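You operate a simulated robot arm through the tools that you are given. There is no shell and no other tool.

You run a simulated robot arm. Do the job below in one go: nothing can be reset, and whatever is moved stays where it is left.

TASK
Put things in order on the top of the hub bench. At the end: the blue nut runner from the top of the hub bench stands where the green plug gauge (marked "GO") stood; the gold cup driver stands on top of the bearing pack; the green plug gauge stands where the gold cup driver stood; the black mandrel from the top of the hub bench is on the yellow grease tin; whatever was shut is shut again. Leave all else as you found it, and nothing knocked over.
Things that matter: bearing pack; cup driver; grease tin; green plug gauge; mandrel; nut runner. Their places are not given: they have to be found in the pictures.

Only the result counts: the job must be done as asked and must still hold three seconds after the hand-in. Knocking over, shifting, dropping, spilling or breaking anything else fails it.

THE ROBOT
A 6-joint arm with a two-finger gripper, fixed in place. Base frame: the origin is at the foot of the arm, x ahead of it, y to its left, z up; the work surface is at about z = 0. Lengths are in m, angles in rad, forces in N, time in s.
With the tool pointing down near the work surface it reaches from about 0.24 to 0.62 m from the base axis. Its first joint turns from -1.152 to 1.152 rad. Payload 1.37 kg.
The tool frame sits at the grasp point between the pads (the TCP): z along the fingers, y along the line on which they close. The tips reach 0.022 m beyond it. The gripper opens to 0.092 m; its body begins 0.065 m behind the TCP.
Orientation is told as [roll, pitch, yaw] about the base's x, y, z axes, in that order, counted from this pose: with the fingers straight down and closing along the base's y, the tool's x points along the base's -x, its y along +y and its z along -z.

THE INTERFACE
- The arm moves only by the tool send_rows. Its argument "motion" is a list of rows, each a list of 3 entries, a list of its own where there are three numbers: the shift along the tool's x, y, z in units of 30 mm (1.0 is 30 mm), then the turn, a rotation vector about the tool's x, y, z in units of 8 degrees (1.0 is 8 degrees), then the gripper command, from -1 (shut) to 1 (fully open), values between in proportion. In form: [[[dx, dy, dz], [wx, wy, wz], jaw], ...]. A call has 1 to 20 rows; each row shifts and turns the commanded pose from where the row before left it, along the tool's axes as they then stand. A call with a number of a shift or a turn outside -1 to 1 is refused whole. Rows are played at 5 a second. More than 0.05 m and 0.15 rad between two rows, or a gripper value outside its range, and nothing of the call is played. A pose out of reach is approached as far as the arm can. The call stops where the force on the tool passes 40 N (or 10 N more than at its start, if that is more) or the arm is blocked; 0.2 s more then pass. The fingers move at their own pace (about 0.0599 m/s each) and stop on an object; they squeeze with about 25 N. The grip force told is the motor's: it shows also when the fingers shut on nothing. Time passes only in rows, and 0.2 s behind the last, so rows that do not move let the fingers close. The reply holds the time, the measured pose of the TCP, the force on the tool along the base axes, the opening and the grip force, in the units named above and with some noise, with the torque about the TCP (base axes, N m) and any sound that the robot's microphone picked up.
- Cameras (640 x 400 px; columns grow to the right, rows downward): "scene" is fixed at [0.0426, -0.4357, 0.5993]; the picture's right is [0.71, -0.70, 0.00], its down [-0.32, -0.32, -0.89] and it looks along [0.63, 0.64, -0.45] (base axes); focal length 314 px, centre (320, 200). "wrist" rides on the gripper at [0.071, 0.019, -0.102] in the tool frame; the picture's right is [-0.26, 0.97, 0.00], its down [-0.75, -0.20, -0.63] and it looks along [-0.60, -0.16, 0.78] (tool axes); focal length 280 px, centre (320, 200).
- capture(camera): a new picture of that camera. It takes no simulated time.
- pixel_to_xyz(camera, pixels): there is no depth. For up to 12 entries [column, row, z] of the newest picture of that camera ("zoom" is the newest enlarged one), the place [x, y] in the base frame at which the ray of that pixel passes the height z, good to about 0.002 m. It takes no simulated time.
- close_up(camera, box): a new picture of the part [left, top, right, bottom] of that camera's present view, enlarged. It takes no simulated time.
- hand_in(): hands the job in; it is judged then, once.

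Open the gripper and draw the arm clear of the work before you hand the job in, unless the task says otherwise.

The tools are called after ">>>" as name(argument=value, ...) on one line, values as JSON. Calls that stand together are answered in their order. send_rows: Moves the arm, as the interface text tells. Its arguments: {"type":"object","properties":{"motion":{"type":"array"}},"required":["motion"]} The other tools are called the same way: capture (camera) takes a picture; pixel_to_xyz (camera, pixels) gives the place at which the rays of pixels pass given heights; close_up (camera, box) takes an enlarged picture of a part of a camera's view; hand_in () hands the job in.

At the start:

```text
clock: 0.0
position: [0.3504, -0.0195, 0.3921]
tool_rot: [0.001, -0.002, 0.0]
contact_force: [-0.6, -0.3, -0.1]
ft_torque: [-0.04, 0.02, 0.03]
opening: 0.0921
grasp_force: 0.0
```

scene: 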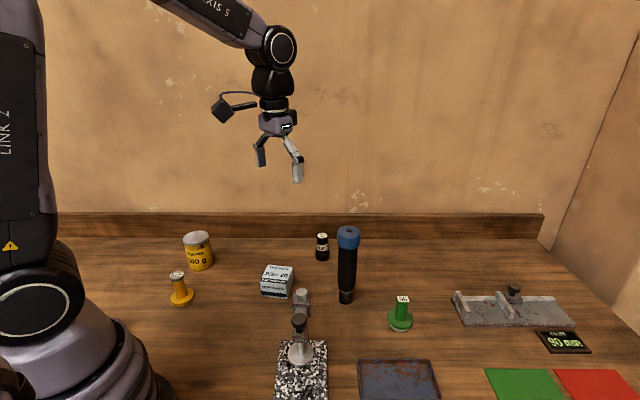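
wrist: 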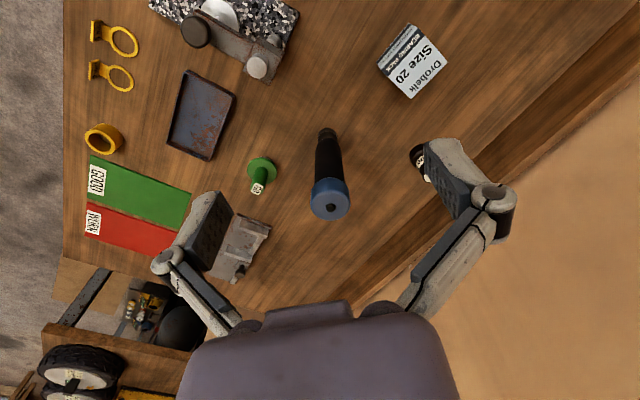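

The scene picture shows a yellow tin (198,250), gold knob-like piece (180,288), a white/grey pack (277,281), black small thing (322,246), blue-topped tool (347,265), green gauge (400,313), and a fixture (513,305). I take enlarged views to identify them.

>>> close_up(camera="scene", box=[150, 210, 310, 310])

>>> close_up(camera="scene", box=[300, 215, 460, 345])

>>> close_up(camera="scene", box=[430, 270, 640, 400])

>>> close_up(camera="wrist", box=[60, 0, 300, 150])

>>> close_up(camera="wrist", box=[30, 150, 290, 400])

```text
4.00 times, centred on (230, 260) of scene
```

zoom: 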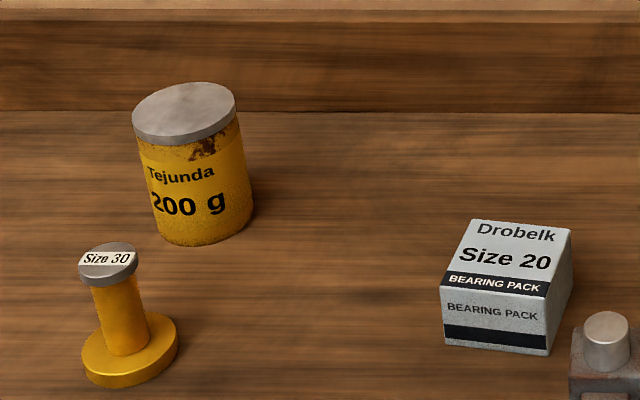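

```text
3.08 times, centred on (380, 280) of scene
```

zoom: 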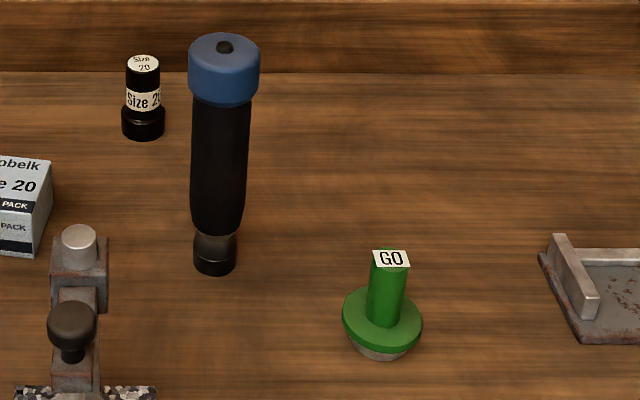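

```text
3.05 times, centred on (535, 335) of scene
```

zoom: 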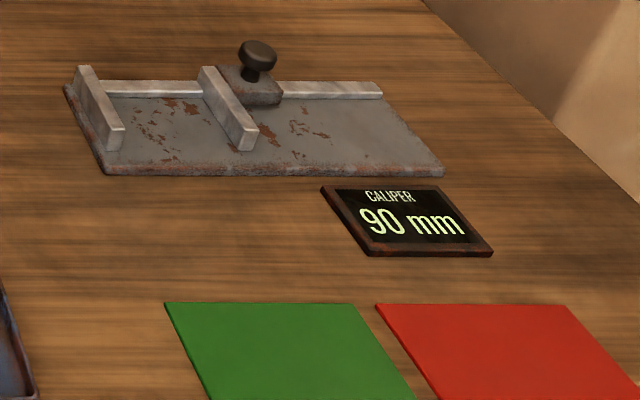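

```text
2.67 times, centred on (180, 75) of wrist
```

zoom: 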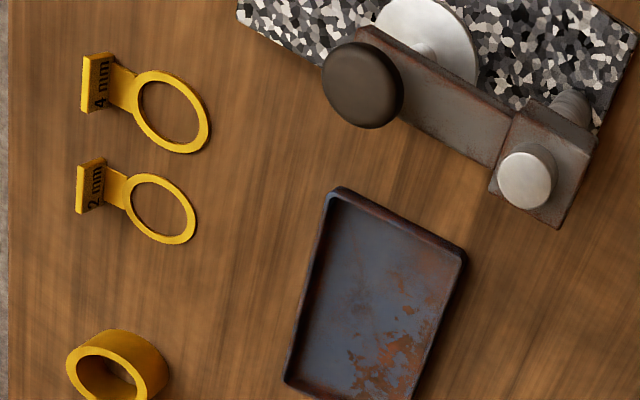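

```text
1.60 times, centred on (160, 275) of wrist
```

zoom: 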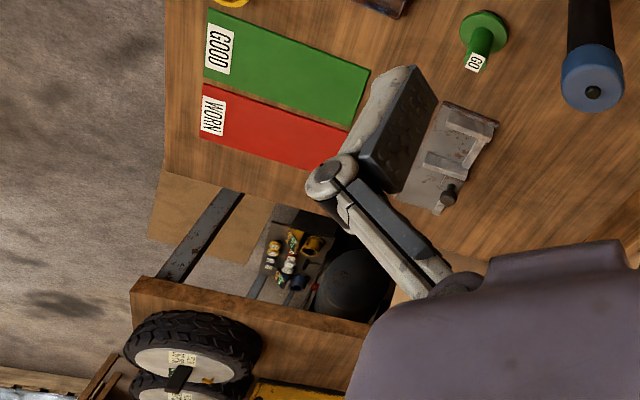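

The pieces are identified: gold cup driver "Size 30" (180,288), grease tin (198,250), bearing pack (277,281), mandrel "Size 20" (322,246), blue nut runner (347,265), green GO gauge (400,313). I ask for first positions of their feet and tops.

>>> pixel_to_xyz(camera="scene", pixels=[[182.5, 299, 0.0], [201, 266, 0.0], [261, 296, 0.0], [287, 299, 0.0], [293, 287, 0.0], [322.5, 257, 0.0], [346, 301, 0.0], [400, 327, 0.0], [177, 275, 0.06], [196, 239, 0.07], [322.5, 235, 0.05], [402.4, 299, 0.06]])

>>> pixel_to_xyz(camera="wrist", pixels=[[260, 165, 0.01], [257, 190, 0.06], [330, 195, 0.15], [327, 133, 0.0], [419, 155, 0.0], [408, 24, 0.04], [445, 58, 0.04], [412, 98, 0.04], [378, 63, 0.04]])

```text
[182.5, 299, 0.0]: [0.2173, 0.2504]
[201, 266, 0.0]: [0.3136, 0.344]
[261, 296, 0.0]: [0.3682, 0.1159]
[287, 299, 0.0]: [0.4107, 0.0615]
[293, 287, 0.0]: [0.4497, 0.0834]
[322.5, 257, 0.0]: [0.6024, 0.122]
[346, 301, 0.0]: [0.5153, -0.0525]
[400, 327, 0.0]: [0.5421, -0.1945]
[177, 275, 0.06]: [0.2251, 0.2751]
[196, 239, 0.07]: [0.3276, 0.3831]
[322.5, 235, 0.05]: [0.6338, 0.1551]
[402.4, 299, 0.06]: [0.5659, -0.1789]
```

```text
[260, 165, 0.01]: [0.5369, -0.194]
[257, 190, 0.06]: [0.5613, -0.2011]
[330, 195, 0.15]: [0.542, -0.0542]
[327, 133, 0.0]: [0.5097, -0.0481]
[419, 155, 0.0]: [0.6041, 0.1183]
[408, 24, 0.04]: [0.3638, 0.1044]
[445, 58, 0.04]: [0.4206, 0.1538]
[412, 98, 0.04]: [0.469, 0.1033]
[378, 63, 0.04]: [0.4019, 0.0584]
```

Rough places: gold driver (0.217,0.250), tin (0.314,0.344), pack about (0.41,0.105), mandrel (0.603,0.120), nut runner (0.513,-0.05) and about 0.21 tall, gauge (0.54,-0.195). I move above the gold driver at a height of about 0.22 for a closer wrist view.

>>> send_rows(motion=[[[0.445, 0.898, 0.57], [0, 0, 0], 1], [[0.445, 0.898, 0.57], [0, 0, 0], 1], [[0.445, 0.898, 0.57], [0, 0, 0], 1], [[0.445, 0.898, 0.57], [0, 0, 0], 1], [[0.445, 0.898, 0.57], [0, 0, 0], 1], [[0.445, 0.898, 0.57], [0, 0, 0], 1], [[0.445, 0.898, 0.57], [0, 0, 0], 1], [[0.445, 0.898, 0.57], [0, 0, 0], 1], [[0.445, 0.898, 0.57], [0, 0, 0], 1], [[0.445, 0.898, 0.57], [0, 0, 0], 1], [[0, 0, 0], [0, 0, 0], 1]])

>>> capture(camera="wrist")

>>> capture(camera="scene")

```text
clock: 2.4
position: [0.2186, 0.2491, 0.2205]
tool_rot: [0.0, 0.0, -0.001]
contact_force: [-0.3, 0.6, -0.2]
ft_torque: [0.01, -0.01, 0.02]
opening: 0.092
grasp_force: 0.1
```

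```text
taken
```

wrist: 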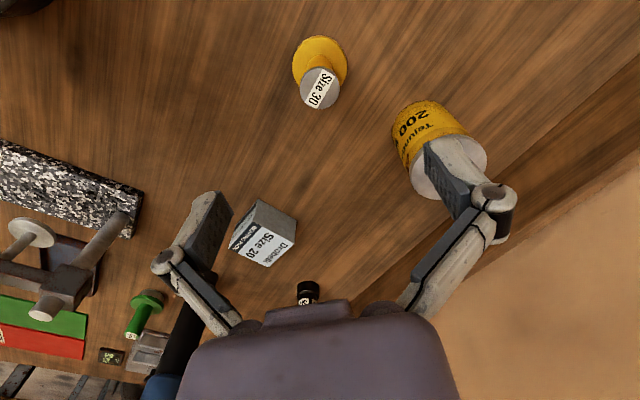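

```text
taken
```

scene: 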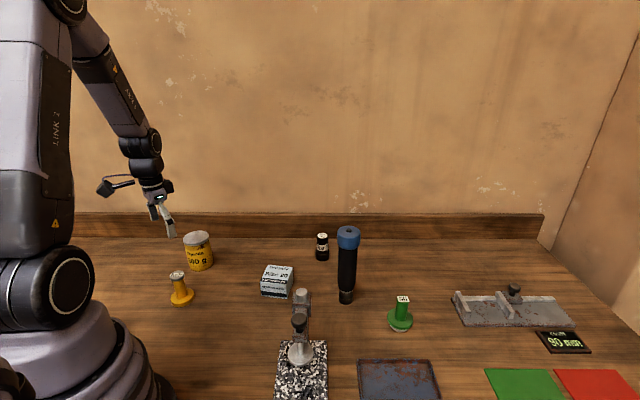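

The gold driver shows at (320,72) with its top disc at (321,88); the pack at (263,233). I enlarge both to get exact positions.

>>> close_up(camera="wrist", box=[270, 20, 370, 120])

>>> pixel_to_xyz(camera="wrist", pixels=[[320, 62, 0.0], [320, 62, 0.01], [321, 88, 0.07], [321, 88, 0.08], [292, 62, 0.01], [348, 62, 0.01]])

>>> close_up(camera="wrist", box=[210, 180, 320, 280])

>>> close_up(camera="wrist", box=[370, 80, 510, 220])

```text
4.00 times, centred on (320, 70) of wrist
```

zoom: 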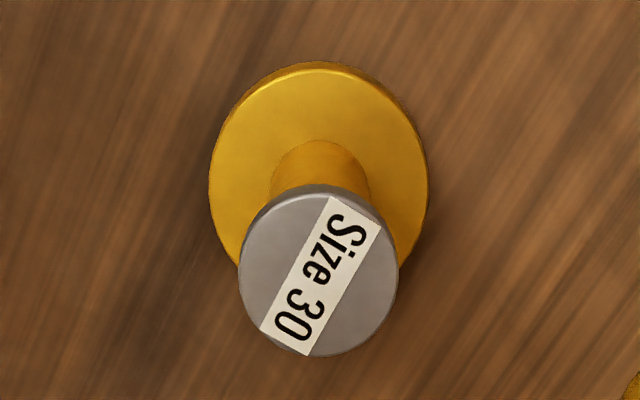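

```text
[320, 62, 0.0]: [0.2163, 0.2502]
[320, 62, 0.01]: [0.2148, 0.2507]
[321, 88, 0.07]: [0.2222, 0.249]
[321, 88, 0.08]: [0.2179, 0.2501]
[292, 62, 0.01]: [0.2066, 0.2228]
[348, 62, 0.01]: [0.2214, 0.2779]
```

```text
4.00 times, centred on (265, 230) of wrist
```

zoom: 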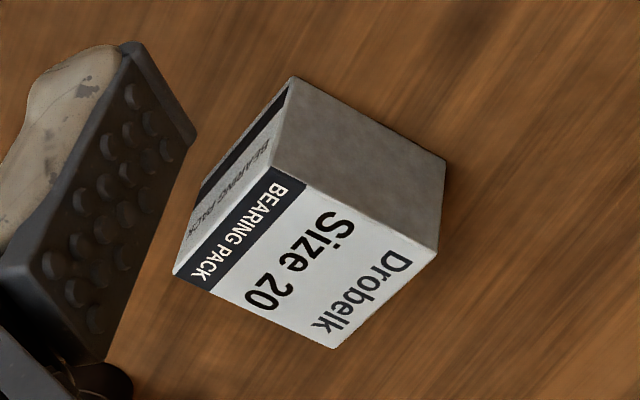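

```text
2.86 times, centred on (440, 150) of wrist
```

zoom: 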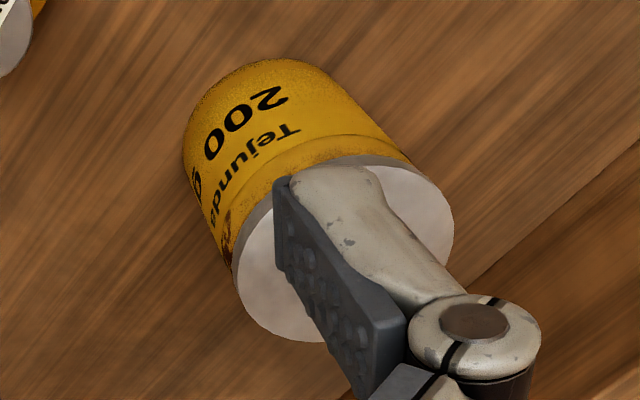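

The gold driver is centred near (0.216,0.250), about 0.08 tall with a 0.056 flange. Now I query the pack's corners (top wrist pixels (254,222),(294,242),(268,267),(228,249); bottom (257.5,199),(297,219.5)) and the tin outline.

>>> pixel_to_xyz(camera="wrist", pixels=[[257.5, 199.25, 0.0], [296.75, 219.5, 0.0], [253.75, 222, 0.04], [294.25, 242.5, 0.04], [268.25, 267, 0.04], [228.25, 248.75, 0.04], [253.75, 222, 0.05], [294.25, 242.5, 0.05], [268.25, 267, 0.05], [228.25, 248.75, 0.05]])

>>> pixel_to_xyz(camera="scene", pixels=[[261, 296, 0.0], [287, 299, 0.0], [260, 282, 0.04], [286.75, 284.5, 0.04], [293, 267, 0.04], [267.5, 265, 0.04], [260, 282, 0.05], [286.75, 284.5, 0.05], [293, 267, 0.05], [267.5, 265, 0.05]])

>>> close_up(camera="scene", box=[160, 220, 300, 310])

```text
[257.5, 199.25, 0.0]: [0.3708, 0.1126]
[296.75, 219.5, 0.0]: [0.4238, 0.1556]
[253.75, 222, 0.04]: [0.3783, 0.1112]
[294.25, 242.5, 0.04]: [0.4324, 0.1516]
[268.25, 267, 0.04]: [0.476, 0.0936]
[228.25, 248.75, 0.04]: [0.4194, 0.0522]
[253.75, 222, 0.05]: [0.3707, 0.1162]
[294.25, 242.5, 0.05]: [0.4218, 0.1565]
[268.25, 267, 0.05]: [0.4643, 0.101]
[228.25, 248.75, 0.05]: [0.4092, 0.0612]
```

```text
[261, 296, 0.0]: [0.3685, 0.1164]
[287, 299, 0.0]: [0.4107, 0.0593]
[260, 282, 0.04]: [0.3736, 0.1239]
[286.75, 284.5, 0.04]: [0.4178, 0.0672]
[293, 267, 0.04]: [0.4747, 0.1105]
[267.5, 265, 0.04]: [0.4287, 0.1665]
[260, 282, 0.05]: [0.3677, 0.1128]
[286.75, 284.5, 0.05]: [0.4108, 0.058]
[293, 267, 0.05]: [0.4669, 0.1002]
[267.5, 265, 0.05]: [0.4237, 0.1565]
```

```text
4.44 times, centred on (230, 265) of scene
```

zoom: 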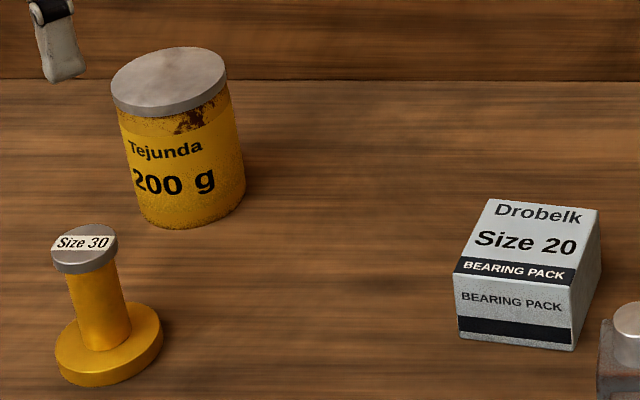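

The pack is 0.050 tall with top centre near (0.417,0.108). I check where the granite-based stand and its arm are relative to the pack, and the tin's outline.

>>> pixel_to_xyz(camera="wrist", pixels=[[143, 190, 0.04], [130, 237, 0.03], [0, 145, 0.04], [120, 220, 0.08], [125, 215, 0.1], [40, 312, 0.1], [30, 232, 0.08], [75, 265, 0.1], [40, 312, 0.14], [120, 220, 0.14]])

>>> pixel_to_xyz(camera="scene", pixels=[[302, 293, 0.1], [302, 293, 0.14], [299, 320, 0.1], [299, 320, 0.14], [281, 342, 0.04], [327, 342, 0.04], [300, 362, 0.04], [327, 342, 0.03]])

>>> close_up(camera="scene", box=[240, 270, 380, 400])

```text
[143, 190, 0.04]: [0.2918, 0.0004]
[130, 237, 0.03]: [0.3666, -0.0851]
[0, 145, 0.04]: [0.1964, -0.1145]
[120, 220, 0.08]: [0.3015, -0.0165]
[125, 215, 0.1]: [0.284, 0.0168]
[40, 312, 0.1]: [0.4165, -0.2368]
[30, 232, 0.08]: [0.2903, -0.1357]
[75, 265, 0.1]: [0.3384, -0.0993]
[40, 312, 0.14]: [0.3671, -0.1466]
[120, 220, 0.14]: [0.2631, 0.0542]
```

```text
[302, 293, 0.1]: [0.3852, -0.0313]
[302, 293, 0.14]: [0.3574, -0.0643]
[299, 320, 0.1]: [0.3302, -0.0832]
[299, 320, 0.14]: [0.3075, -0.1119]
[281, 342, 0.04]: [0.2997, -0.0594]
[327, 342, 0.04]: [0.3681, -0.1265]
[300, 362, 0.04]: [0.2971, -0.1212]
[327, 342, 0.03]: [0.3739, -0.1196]
```

```text
3.08 times, centred on (310, 335) of scene
```

zoom: 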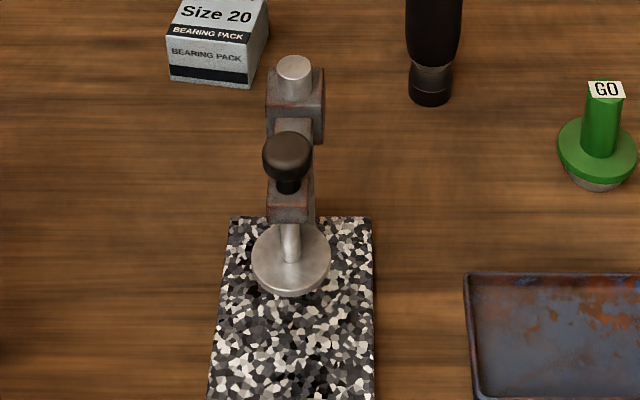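

The stand's post tops out near z 0.165 around (0.34,-0.08), well clear of the pack. I now lower over the gold driver's stem to TCP z about 0.04, then close.

>>> send_rows(motion=[[[0.087, 0.04, 0.9], [0, 0, 0], 1], [[0, 0, 0.9], [0, 0, 0], 1], [[0, 0, 0.9], [0, 0, 0], 1], [[0, 0, 0.9], [0, 0, 0], 1], [[0, 0, 0.9], [0, 0, 0], 1], [[0, 0, 0.8], [0, 0, 0], 1], [[0, 0, 0.7], [0, 0, 0], 1], [[0, 0, 0], [0, 0, 0], 1], [[0, 0, 0], [0, 0, 0], 1]])

>>> capture(camera="wrist")

>>> capture(camera="scene")

```text
clock: 4.4
position: [0.2154, 0.2513, 0.0408]
tool_rot: [0.0, 0.001, 0.0]
contact_force: [0.3, -0.1, 0.5]
ft_torque: [-0.02, 0.01, 0.02]
opening: 0.092
grasp_force: 0.0
```

```text
taken
```

wrist: 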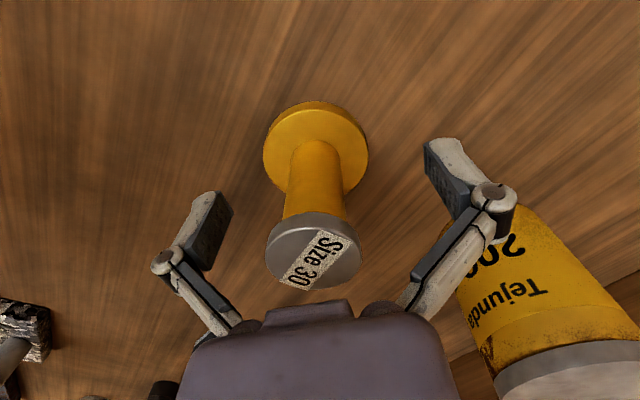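

```text
taken
```

scene: 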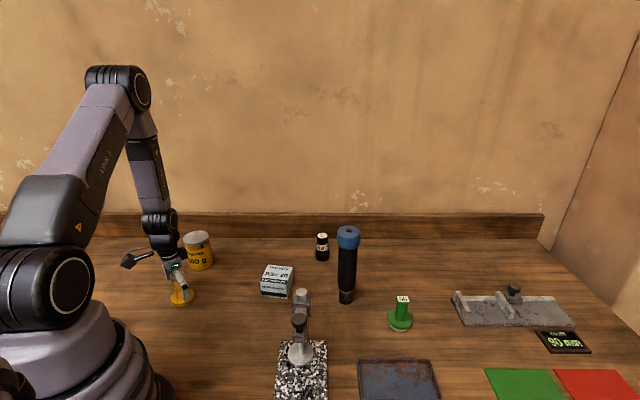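

The stem stands centrally between the pads (column ~316). I close the gripper on it.

>>> send_rows(motion=[[[0, 0, 0], [0, 0, 0], -1], [[0, 0, 0], [0, 0, 0], -1], [[0, 0, 0], [0, 0, 0], -1], [[0, 0, 0], [0, 0, 0], -1], [[0, 0, 0], [0, 0, 0], -1], [[0, 0, 0], [0, 0, 0], -1]])

>>> capture(camera="wrist")

```text
clock: 5.8
position: [0.2162, 0.251, 0.0409]
tool_rot: [0.001, -0.001, 0.001]
contact_force: [-0.6, -0.1, 4.0]
ft_torque: [0.02, 0.03, -0.01]
opening: 0.0257
grasp_force: 24.9
```

```text
taken
```

wrist: 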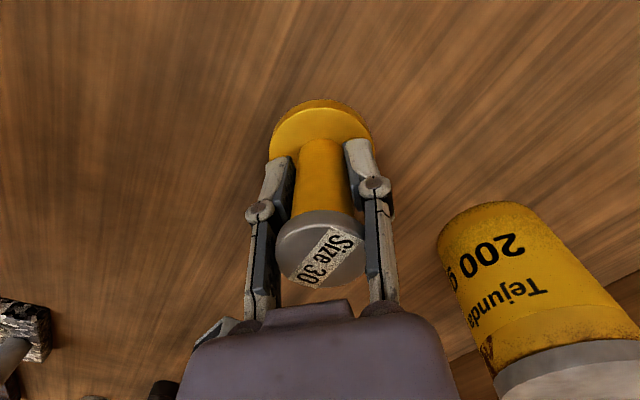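

It holds at 0.0257 opening. I lift by 0.11 and carry it over the pack's centre (0.417,0.108).

>>> send_rows(motion=[[[0, 0, -0.4], [0, 0, 0], -1], [[0, 0, -0.8], [0, 0, 0], -1], [[0, 0, -0.8], [0, 0, 0], -1], [[0, 0, -0.8], [0, 0, 0], -1], [[0, 0, -0.8], [0, 0, 0], -1], [[-0.4, -0.285, 0], [0, 0, 0], -1], [[-0.837, -0.596, 0], [0, 0, 0], -1], [[-0.837, -0.596, 0], [0, 0, 0], -1], [[-0.837, -0.596, 0], [0, 0, 0], -1], [[-0.837, -0.596, 0], [0, 0, 0], -1], [[-0.837, -0.596, 0], [0, 0, 0], -1], [[-0.837, -0.596, 0], [0, 0, 0], -1], [[-0.837, -0.596, 0], [0, 0, 0], -1], [[-0.437, -0.311, 0], [0, 0, 0], -1], [[0, 0, 0], [0, 0, 0], -1]])

>>> capture(camera="wrist")

>>> capture(camera="scene")

```text
clock: 9.0
position: [0.4176, 0.1084, 0.1481]
tool_rot: [0.0, 0.0, -0.001]
contact_force: [0.8, -0.9, -2.9]
ft_torque: [0.0, 0.04, 0.0]
opening: 0.0256
grasp_force: 25.2
```

```text
taken
```

wrist: 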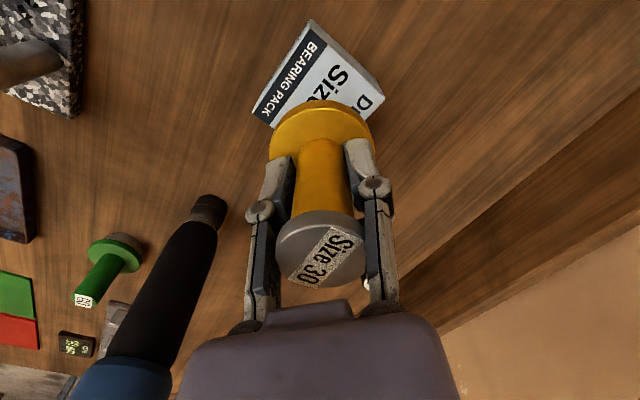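

```text
taken
```

scene: 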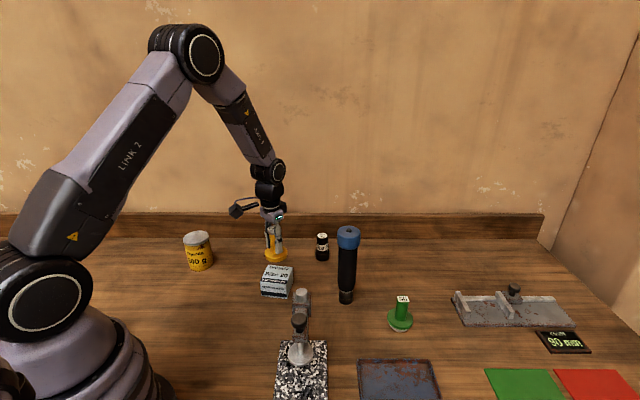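

Gold driver is held upright above the pack. I verify the pack's corners from this closer view before lowering.

>>> close_up(camera="wrist", box=[240, 10, 400, 140])

>>> pixel_to_xyz(camera="wrist", pixels=[[311, 28, 0.05], [384, 95, 0.05], [254, 110, 0.05]])

```text
3.08 times, centred on (320, 75) of wrist
```

zoom: 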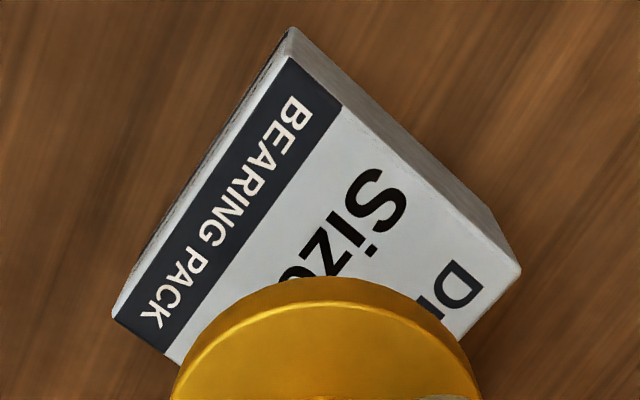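

```text
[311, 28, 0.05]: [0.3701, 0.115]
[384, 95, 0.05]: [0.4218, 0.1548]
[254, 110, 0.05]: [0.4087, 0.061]
```

The pack centre checks at about (0.416,0.108). I lower to just above contact (bottom at ~0.052), in shrinking steps.

>>> send_rows(motion=[[[0.05, 0, 0.5], [0, 0, 0], -1], [[0, 0, 0.6], [0, 0, 0], -1], [[0, 0, 0.4], [0, 0, 0], -1], [[0, 0, 0.2], [0, 0, 0], -1], [[0, 0, 0.1], [0, 0, 0], -1], [[0, 0, 0.05], [0, 0, 0], -1], [[0, 0, 0], [0, 0, 0], -1]])

>>> close_up(camera="scene", box=[220, 220, 340, 310])

```text
clock: 10.6
position: [0.4153, 0.1071, 0.0942]
tool_rot: [-0.002, 0.0, 0.0]
contact_force: [-1.8, -0.4, -2.7]
ft_torque: [-0.04, 0.03, -0.03]
opening: 0.0254
grasp_force: 25.5
```

```text
4.44 times, centred on (280, 265) of scene
```

zoom: 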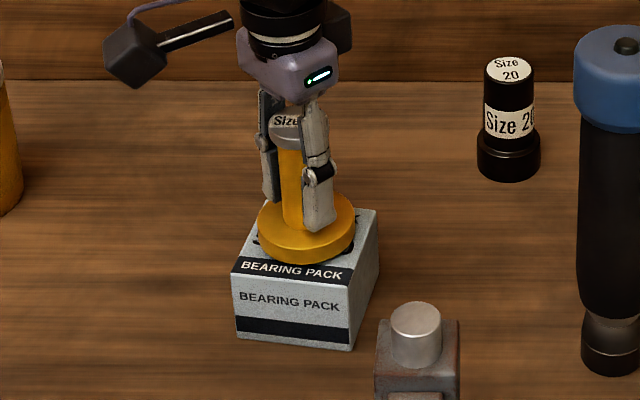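

It hovers about 3 mm over the pack with no contact force yet. I lower in 1 mm steps, watching the force.

>>> send_rows(motion=[[[0, 0, 0.04], [0, 0, 0], -1], [[0, 0, 0.04], [0, 0, 0], -1], [[0, 0, 0.03], [0, 0, 0], -1], [[0, 0, 0], [0, 0, 0], -1]])

```text
clock: 11.6
position: [0.4158, 0.1074, 0.0909]
tool_rot: [0.0, 0.001, 0.001]
contact_force: [-6.3, -2.2, 14.6]
ft_torque: [-0.05, 0.18, 0.0]
opening: 0.0257
grasp_force: 25.1
```

Contact at 14.6 N shows it is seated. I unload by about 1 mm, then open gradually.

>>> send_rows(motion=[[[0, 0, -0.025], [0, 0, 0], -1], [[0, 0, 0], [0, 0, 0], -1], [[0, 0, 0], [0, 0, 0], -0.3], [[0, 0, 0], [0, 0, 0], 0], [[0, 0, 0], [0, 0, 0], 0.5], [[0, 0, 0], [0, 0, 0], 0.7], [[0, 0, 0], [0, 0, 0], 0.7]])

>>> capture(camera="wrist")

>>> close_up(camera="scene", box=[220, 220, 340, 310])

```text
clock: 13.2
position: [0.4155, 0.1085, 0.0922]
tool_rot: [0.0, -0.001, 0.0]
contact_force: [0.0, -0.2, 0.5]
ft_torque: [0.04, 0.01, -0.02]
opening: 0.0781
grasp_force: 0.0
```

```text
taken
```

wrist: 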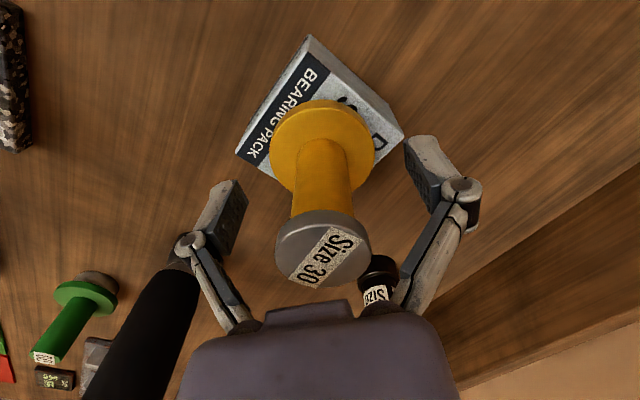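

```text
4.44 times, centred on (280, 265) of scene
```

zoom: 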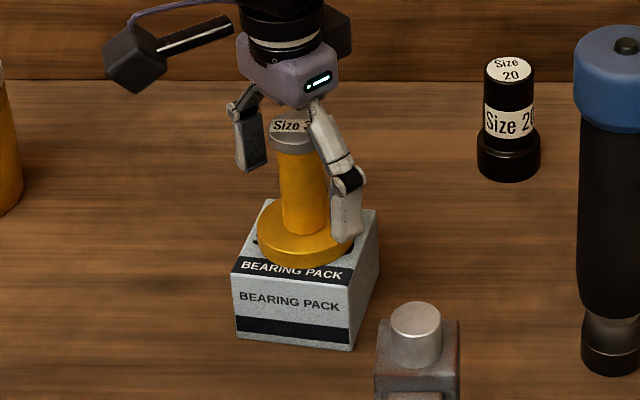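

The driver stands freely on the pack. I rise straight up to about z 0.29 and move over to the green gauge, well above the nut runner.

>>> send_rows(motion=[[[0, 0, -0.5], [0, 0, 0], 1], [[0, 0, -0.95], [0, 0, 0], 1], [[0, 0, -0.95], [0, 0, 0], 1], [[0, 0, -0.95], [0, 0, 0], 1], [[0, 0, -0.95], [0, 0, 0], 1], [[0, 0, -0.95], [0, 0, 0], 1], [[0, 0, -0.95], [0, 0, 0], 1], [[0, 0, -0.5], [0, 0, 0], 1], [[-0.379, -0.92, 0], [0, 0, 0], 1], [[-0.379, -0.92, 0], [0, 0, 0], 1], [[-0.379, -0.92, 0], [0, 0, 0], 1], [[-0.379, -0.92, 0], [0, 0, 0], 1], [[-0.379, -0.92, 0], [0, 0, 0], 1], [[-0.379, -0.92, 0], [0, 0, 0], 1], [[-0.379, -0.92, 0], [0, 0, 0], 1], [[-0.379, -0.92, 0], [0, 0, 0], 1], [[-0.379, -0.92, 0], [0, 0, 0], 1], [[-0.379, -0.92, 0], [0, 0, 0], 1], [[-0.379, -0.92, 0], [0, 0, 0], 1], [[0, 0, 0], [0, 0, 0], 1]])

>>> capture(camera="wrist")

>>> capture(camera="scene")

```text
clock: 17.4
position: [0.5418, -0.1955, 0.2911]
tool_rot: [0.001, -0.002, 0.0]
contact_force: [-0.8, -0.2, -0.4]
ft_torque: [0.0, 0.04, -0.01]
opening: 0.0922
grasp_force: 0.0
```

```text
taken
```

wrist: 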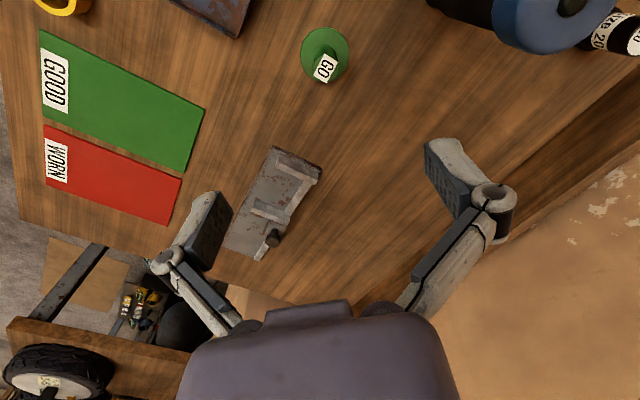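

```text
taken
```

scene: 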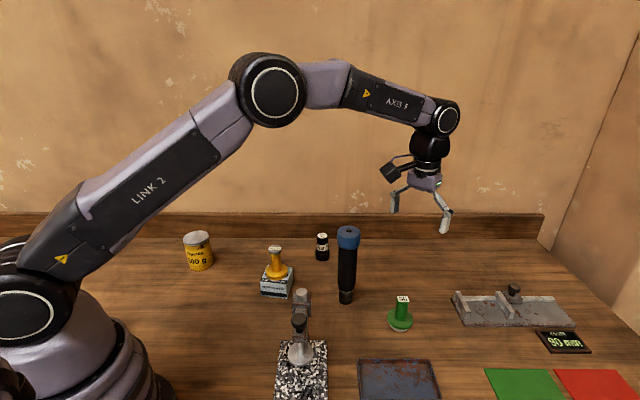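

The green gauge shows at (325,55) in the wrist view; gold driver stands on the pack. I enlarge the gauge in both cameras to locate it precisely.

>>> close_up(camera="wrist", box=[285, 15, 365, 95])

>>> close_up(camera="scene", box=[370, 280, 440, 340])

>>> pixel_to_xyz(camera="wrist", pixels=[[325, 53, 0.02], [301, 53, 0.02], [349, 53, 0.02], [325, 68, 0.07], [325, 68, 0.08]])

```text
5.00 times, centred on (325, 55) of wrist
```

zoom: 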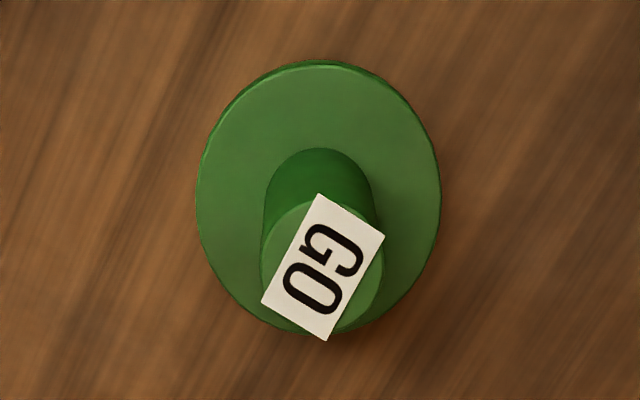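

```text
6.67 times, centred on (405, 310) of scene
```

zoom: 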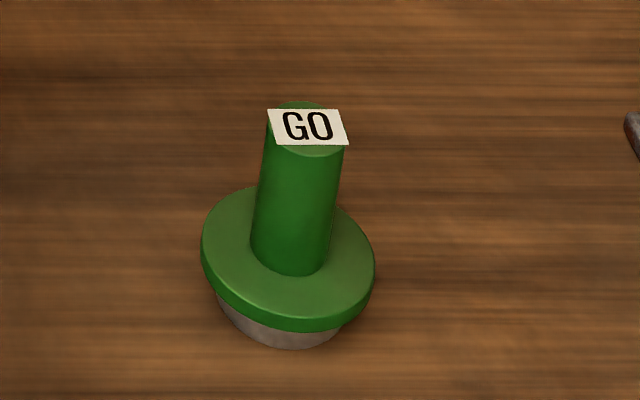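

```text
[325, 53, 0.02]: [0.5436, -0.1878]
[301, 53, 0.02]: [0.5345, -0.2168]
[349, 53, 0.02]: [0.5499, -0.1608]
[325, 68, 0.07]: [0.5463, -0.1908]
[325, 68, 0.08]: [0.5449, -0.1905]
```

The gauge's axis resolves to about (0.545,-0.1895), flange top near z 0.028, top at 0.081. I descend to z ≈ 0.13 aligned with it and re-check.

>>> send_rows(motion=[[[-0.107, 0.2, 0.9], [0, 0, 0], 1], [[0, 0, 0.9], [0, 0, 0], 1], [[0, 0, 0.9], [0, 0, 0], 1], [[0, 0, 0.9], [0, 0, 0], 1], [[0, 0, 0.9], [0, 0, 0], 1], [[0, 0, 0.87], [0, 0, 0], 1], [[0, 0, 0], [0, 0, 0], 1]])

>>> capture(camera="wrist")

>>> capture(camera="scene")

```text
clock: 19.0
position: [0.5431, -0.1912, 0.1298]
tool_rot: [-0.001, 0.001, 0.0]
contact_force: [0.1, 0.2, 0.4]
ft_torque: [0.02, 0.03, -0.04]
opening: 0.092
grasp_force: 0.1
```

```text
taken
```

wrist: 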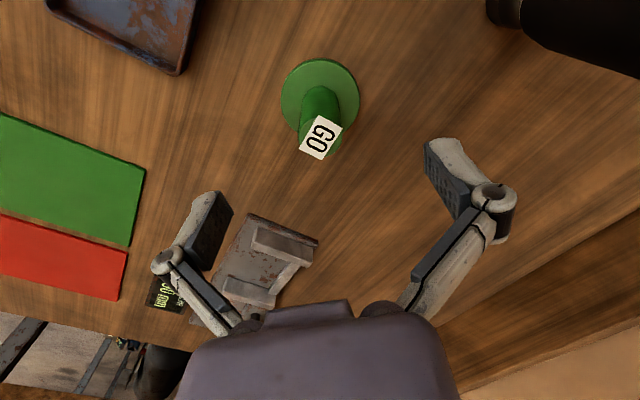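

```text
taken
```

scene: 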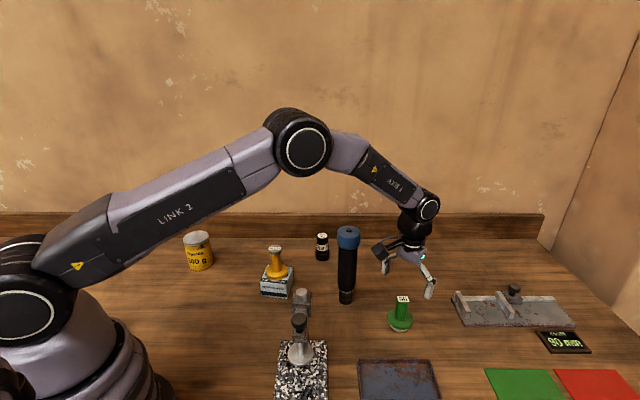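

Gauge flange is centred at (320,97), top at (321,137). I query its location again at known heights before lowering.

>>> pixel_to_xyz(camera="wrist", pixels=[[320, 98, 0.025], [321, 137, 0.08], [281, 240, 0.03], [318, 245, 0.03], [515, 15, 0.0]])

>>> close_up(camera="wrist", box=[270, 50, 370, 170])

```text
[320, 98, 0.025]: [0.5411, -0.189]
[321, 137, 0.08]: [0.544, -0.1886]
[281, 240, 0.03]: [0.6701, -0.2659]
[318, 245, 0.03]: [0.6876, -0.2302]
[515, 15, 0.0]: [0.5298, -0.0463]
```

```text
3.33 times, centred on (320, 110) of wrist
```

zoom: 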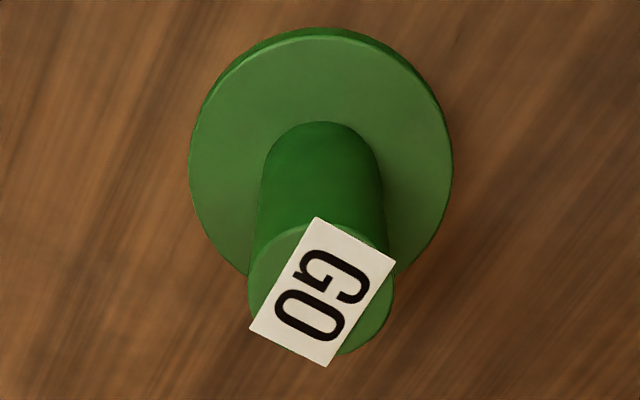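

The gauge's axis is at about (0.543,-0.189). I shift 2 mm in y, descend to TCP z ≈ 0.056, and close.

>>> send_rows(motion=[[[0, 0.067, 0.7], [0, 0, 0], 1], [[0, 0, 0.7], [0, 0, 0], 1], [[0, 0, 0.6], [0, 0, 0], 1], [[0, 0, 0.45], [0, 0, 0], 1], [[0, 0, 0], [0, 0, 0], 1]])

>>> capture(camera="wrist")

>>> close_up(camera="scene", box=[340, 220, 480, 350])

```text
clock: 20.2
position: [0.5444, -0.1887, 0.0563]
tool_rot: [0.0, 0.0, -0.001]
contact_force: [-0.1, -0.4, 1.2]
ft_torque: [-0.06, 0.04, 0.03]
opening: 0.092
grasp_force: 0.0
```

```text
taken
```

wrist: 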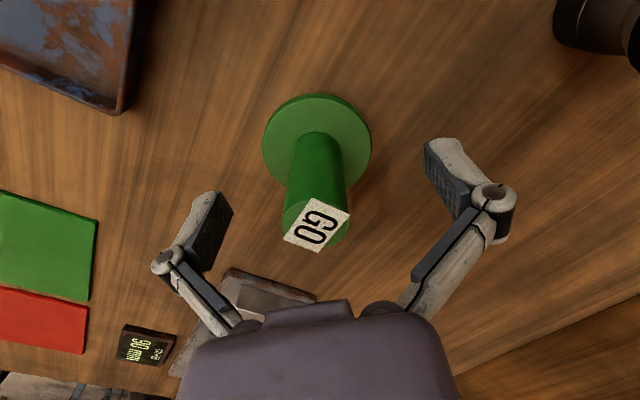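

```text
3.08 times, centred on (410, 285) of scene
```

zoom: 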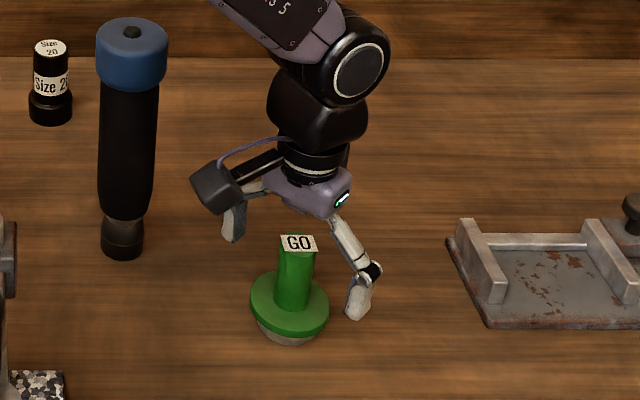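

The handle lies between the pads (column ~316), with tips above the flange. I close on it.

>>> send_rows(motion=[[[0, 0, 0], [0, 0, 0], -1], [[0, 0, 0], [0, 0, 0], -1], [[0, 0, 0], [0, 0, 0], -1], [[0, 0, 0], [0, 0, 0], -1], [[0, 0, 0], [0, 0, 0], -1], [[0, 0, 0], [0, 0, 0], -1]])

>>> capture(camera="wrist")

```text
clock: 21.6
position: [0.5436, -0.1897, 0.0587]
tool_rot: [0.001, 0.0, 0.0]
contact_force: [-0.5, -1.4, 3.6]
ft_torque: [0.02, 0.04, -0.02]
opening: 0.0253
grasp_force: 25.1
```

```text
taken
```

wrist: 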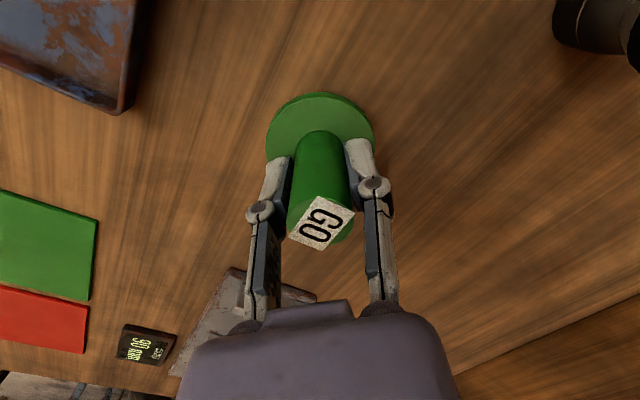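

Gripped at 0.0253. I lift straight up to about z 0.32 so the gauge clears the nut runner (top ~0.22) and the stand.

>>> send_rows(motion=[[[0, 0, -0.4], [0, 0, 0], -1], [[0, 0, -0.9], [0, 0, 0], -1], [[0, 0, -0.95], [0, 0, 0], -1], [[0, 0, -0.95], [0, 0, 0], -1], [[0, 0, -0.95], [0, 0, 0], -1], [[0, 0, -0.95], [0, 0, 0], -1], [[0, 0, -0.95], [0, 0, 0], -1], [[0, 0, -0.95], [0, 0, 0], -1], [[0, 0, -0.95], [0, 0, 0], -1], [[0, 0, -0.85], [0, 0, 0], -1], [[0, 0, 0], [0, 0, 0], -1]])

>>> capture(camera="scene")

```text
clock: 24.0
position: [0.5442, -0.1859, 0.3207]
tool_rot: [-0.001, -0.001, 0.001]
contact_force: [-0.1, 0.2, -1.8]
ft_torque: [0.0, -0.01, 0.02]
opening: 0.0254
grasp_force: 25.0
```

```text
taken
```

scene: 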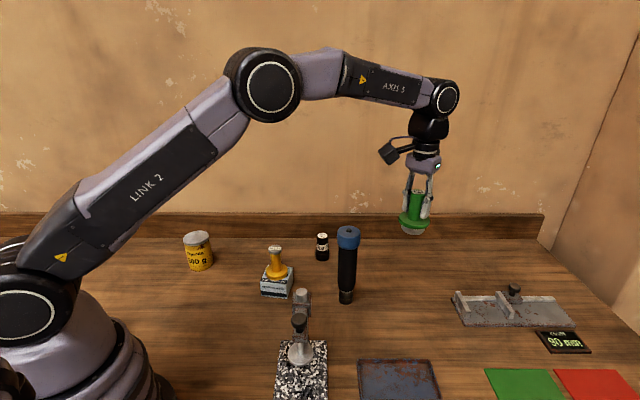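

The gauge hangs clear above everything. I carry it to above the gold driver's old place (0.216,0.2505).

>>> send_rows(motion=[[[0.3213, 0.4294, 0], [0, 0, 0], -1], [[0.6425, 0.8588, 0], [0, 0, 0], -1], [[0.6425, 0.8588, 0], [0, 0, 0], -1], [[0.6425, 0.8588, 0], [0, 0, 0], -1], [[0.6425, 0.8588, 0], [0, 0, 0], -1], [[0.6425, 0.8588, 0], [0, 0, 0], -1], [[0.6425, 0.8588, 0], [0, 0, 0], -1], [[0.6425, 0.8588, 0], [0, 0, 0], -1], [[0.6425, 0.8588, 0], [0, 0, 0], -1], [[0.6425, 0.8588, 0], [0, 0, 0], -1], [[0.6425, 0.8588, 0], [0, 0, 0], -1], [[0.6425, 0.8588, 0], [0, 0, 0], -1], [[0.6425, 0.8588, 0], [0, 0, 0], -1], [[0.6425, 0.8588, 0], [0, 0, 0], -1], [[0.6425, 0.8588, 0], [0, 0, 0], -1], [[0.6425, 0.8588, 0], [0, 0, 0], -1], [[0.6425, 0.8588, 0], [0, 0, 0], -1], [[0.3213, 0.4294, 0], [0, 0, 0], -1], [[0, 0, 0], [0, 0, 0], -1]])

>>> capture(camera="wrist")

>>> capture(camera="scene")

```text
clock: 28.0
position: [0.216, 0.253, 0.3229]
tool_rot: [0.001, -0.001, 0.001]
contact_force: [-0.2, 0.6, -2.1]
ft_torque: [0.0, 0.01, -0.02]
opening: 0.025
grasp_force: 25.3
```

```text
taken
```

wrist: 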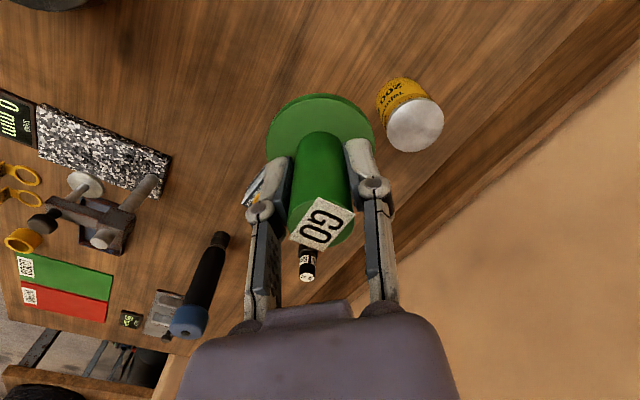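

```text
taken
```

scene: 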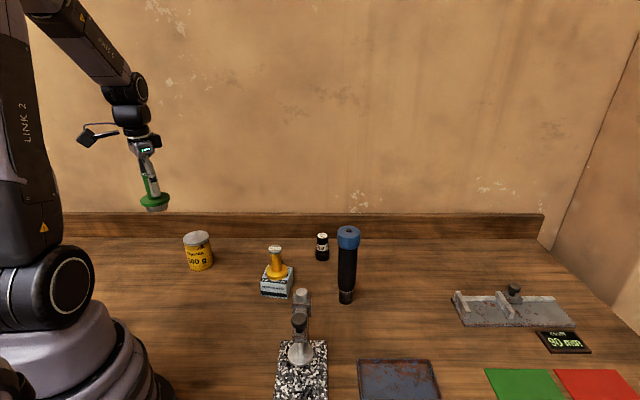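

Carried over the target; I descend to about z 0.07 (bottom some 13 mm above the bench) and check.

>>> send_rows(motion=[[[0, 0, 0.5], [0, 0, 0], -1], [[0, 0, 0.95], [0, 0, 0], -1], [[0, 0, 0.95], [0, 0, 0], -1], [[0, 0, 0.95], [0, 0, 0], -1], [[0, 0, 0.95], [0, 0, 0], -1], [[0, 0, 0.95], [0, 0, 0], -1], [[0, 0, 0.95], [0, 0, 0], -1], [[0, 0, 0.95], [0, 0, 0], -1], [[0, 0, 0.8], [0, 0, 0], -1], [[0, 0, 0.4], [0, 0, 0], -1], [[0, 0, 0], [0, 0, 0], -1], [[0, 0, 0], [0, 0, 0], -1]])

>>> capture(camera="wrist")

>>> close_up(camera="scene", box=[120, 220, 240, 320])

```text
clock: 30.6
position: [0.217, 0.2504, 0.0712]
tool_rot: [0.001, 0.0, 0.0]
contact_force: [-0.5, -0.5, -2.8]
ft_torque: [0.0, 0.0, 0.03]
opening: 0.0252
grasp_force: 24.8
```

```text
taken
```

wrist: 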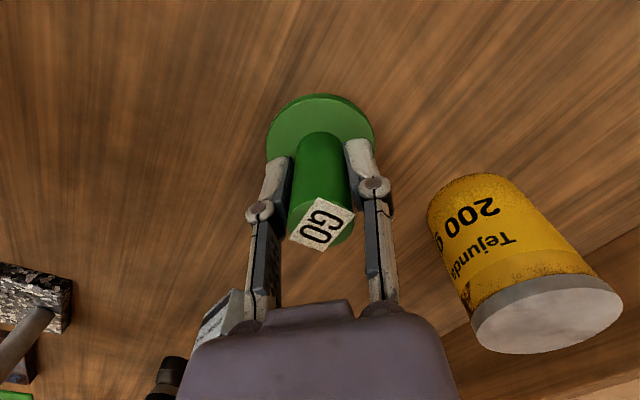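

```text
4.00 times, centred on (180, 270) of scene
```

zoom: 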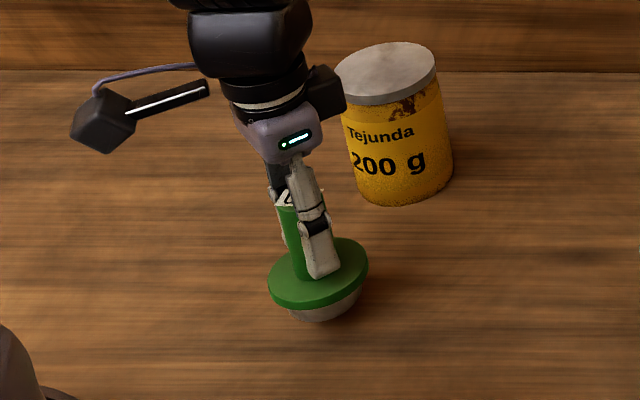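

Reading is (0.217,0.2504), as wanted. I lower in small steps toward contact.

>>> send_rows(motion=[[[0, 0, 0.2], [0, 0, 0], -1], [[0, 0, 0.12], [0, 0, 0], -1], [[0, 0, 0.05], [0, 0, 0], -1], [[0, 0, 0.03], [0, 0, 0], -1], [[0, 0, 0], [0, 0, 0], -1]])

```text
clock: 31.8
position: [0.2173, 0.2509, 0.059]
tool_rot: [0.0, -0.001, -0.001]
contact_force: [-0.6, 0.4, -2.2]
ft_torque: [0.03, -0.02, 0.03]
opening: 0.0252
grasp_force: 25.3
```

No contact yet at z 0.059; I go on in 1 mm steps.

>>> send_rows(motion=[[[0, 0, 0.035], [0, 0, 0], -1], [[0, 0, 0.03], [0, 0, 0], -1], [[0, 0, 0], [0, 0, 0], -1]])

```text
clock: 32.6
position: [0.2163, 0.251, 0.0581]
tool_rot: [-0.002, -0.002, 0.0]
contact_force: [0.7, -0.2, -2.8]
ft_torque: [0.02, 0.02, 0.0]
opening: 0.0251
grasp_force: 24.5
```

Still only the weight is felt; I lower another 2 mm in small steps.

>>> send_rows(motion=[[[0, 0, 0.03], [0, 0, 0], -1], [[0, 0, 0.03], [0, 0, 0], -1], [[0, 0, 0], [0, 0, 0], -1]])

```text
clock: 33.4
position: [0.2164, 0.2509, 0.0563]
tool_rot: [0.0, 0.001, -0.001]
contact_force: [-1.6, -4.3, 19.7]
ft_torque: [-0.09, -0.01, -0.04]
opening: 0.0252
grasp_force: 25.5
```

Contact: 19.7 N, the gauge is on the bench. I ease up about 1 mm and open gradually.

>>> send_rows(motion=[[[0, 0, -0.03], [0, 0, 0], -1], [[0, 0, 0], [0, 0, 0], -1], [[0, 0, 0], [0, 0, 0], -0.3], [[0, 0, 0], [0, 0, 0], 0], [[0, 0, 0], [0, 0, 0], 0.5], [[0, 0, 0], [0, 0, 0], 0.7], [[0, 0, 0], [0, 0, 0], 0.7]])

>>> capture(camera="wrist")

>>> close_up(camera="scene", box=[120, 220, 240, 320])

```text
clock: 35.0
position: [0.2163, 0.2506, 0.0554]
tool_rot: [0.001, -0.001, 0.001]
contact_force: [1.0, -1.0, 0.4]
ft_torque: [-0.03, 0.02, 0.02]
opening: 0.0782
grasp_force: 0.0
```

```text
taken
```

wrist: 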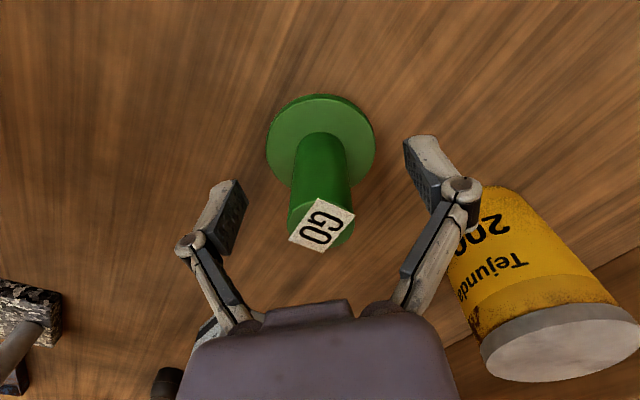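

```text
4.00 times, centred on (180, 270) of scene
```

zoom: 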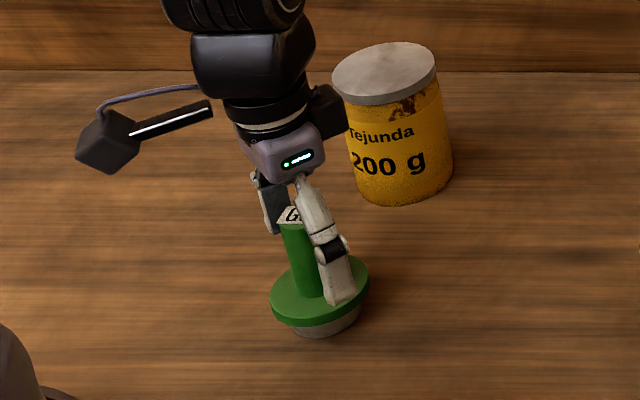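

The gauge stands at the gold driver's place. I rise straight up to about z 0.34 and photograph (tin, green and others from here).

>>> send_rows(motion=[[[0, 0, -0.5], [0, 0, 0], 1], [[0, 0, -0.95], [0, 0, 0], 1], [[0, 0, -0.95], [0, 0, 0], 1], [[0, 0, -0.95], [0, 0, 0], 1], [[0, 0, -0.95], [0, 0, 0], 1], [[0, 0, -0.95], [0, 0, 0], 1], [[0, 0, -0.95], [0, 0, 0], 1], [[0, 0, -0.95], [0, 0, 0], 1], [[0, 0, -0.95], [0, 0, 0], 1], [[0, 0, -0.95], [0, 0, 0], 1], [[0, 0, -0.45], [0, 0, 0], 1], [[0, 0, 0], [0, 0, 0], 1]])

>>> capture(camera="wrist")

>>> capture(camera="scene")

```text
clock: 37.6
position: [0.2142, 0.2524, 0.3397]
tool_rot: [0.0, 0.0, 0.0]
contact_force: [0.7, -0.4, 0.9]
ft_torque: [0.0, -0.01, 0.01]
opening: 0.0921
grasp_force: 0.1
```

```text
taken
```

wrist: 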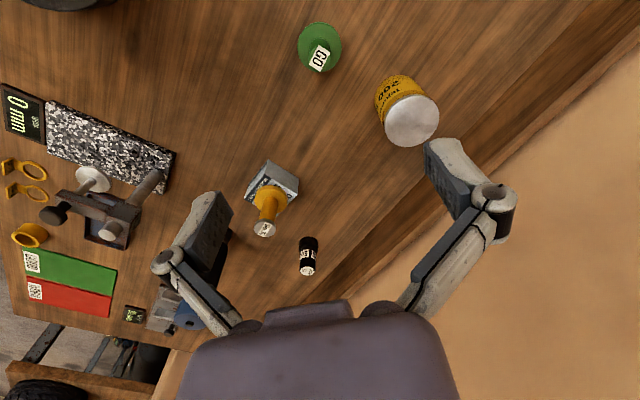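

```text
taken
```

scene: 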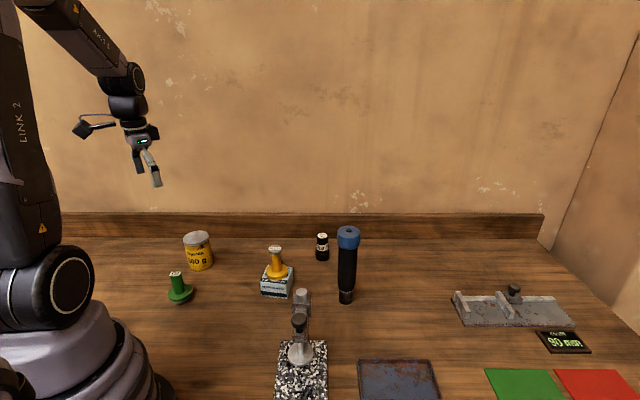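

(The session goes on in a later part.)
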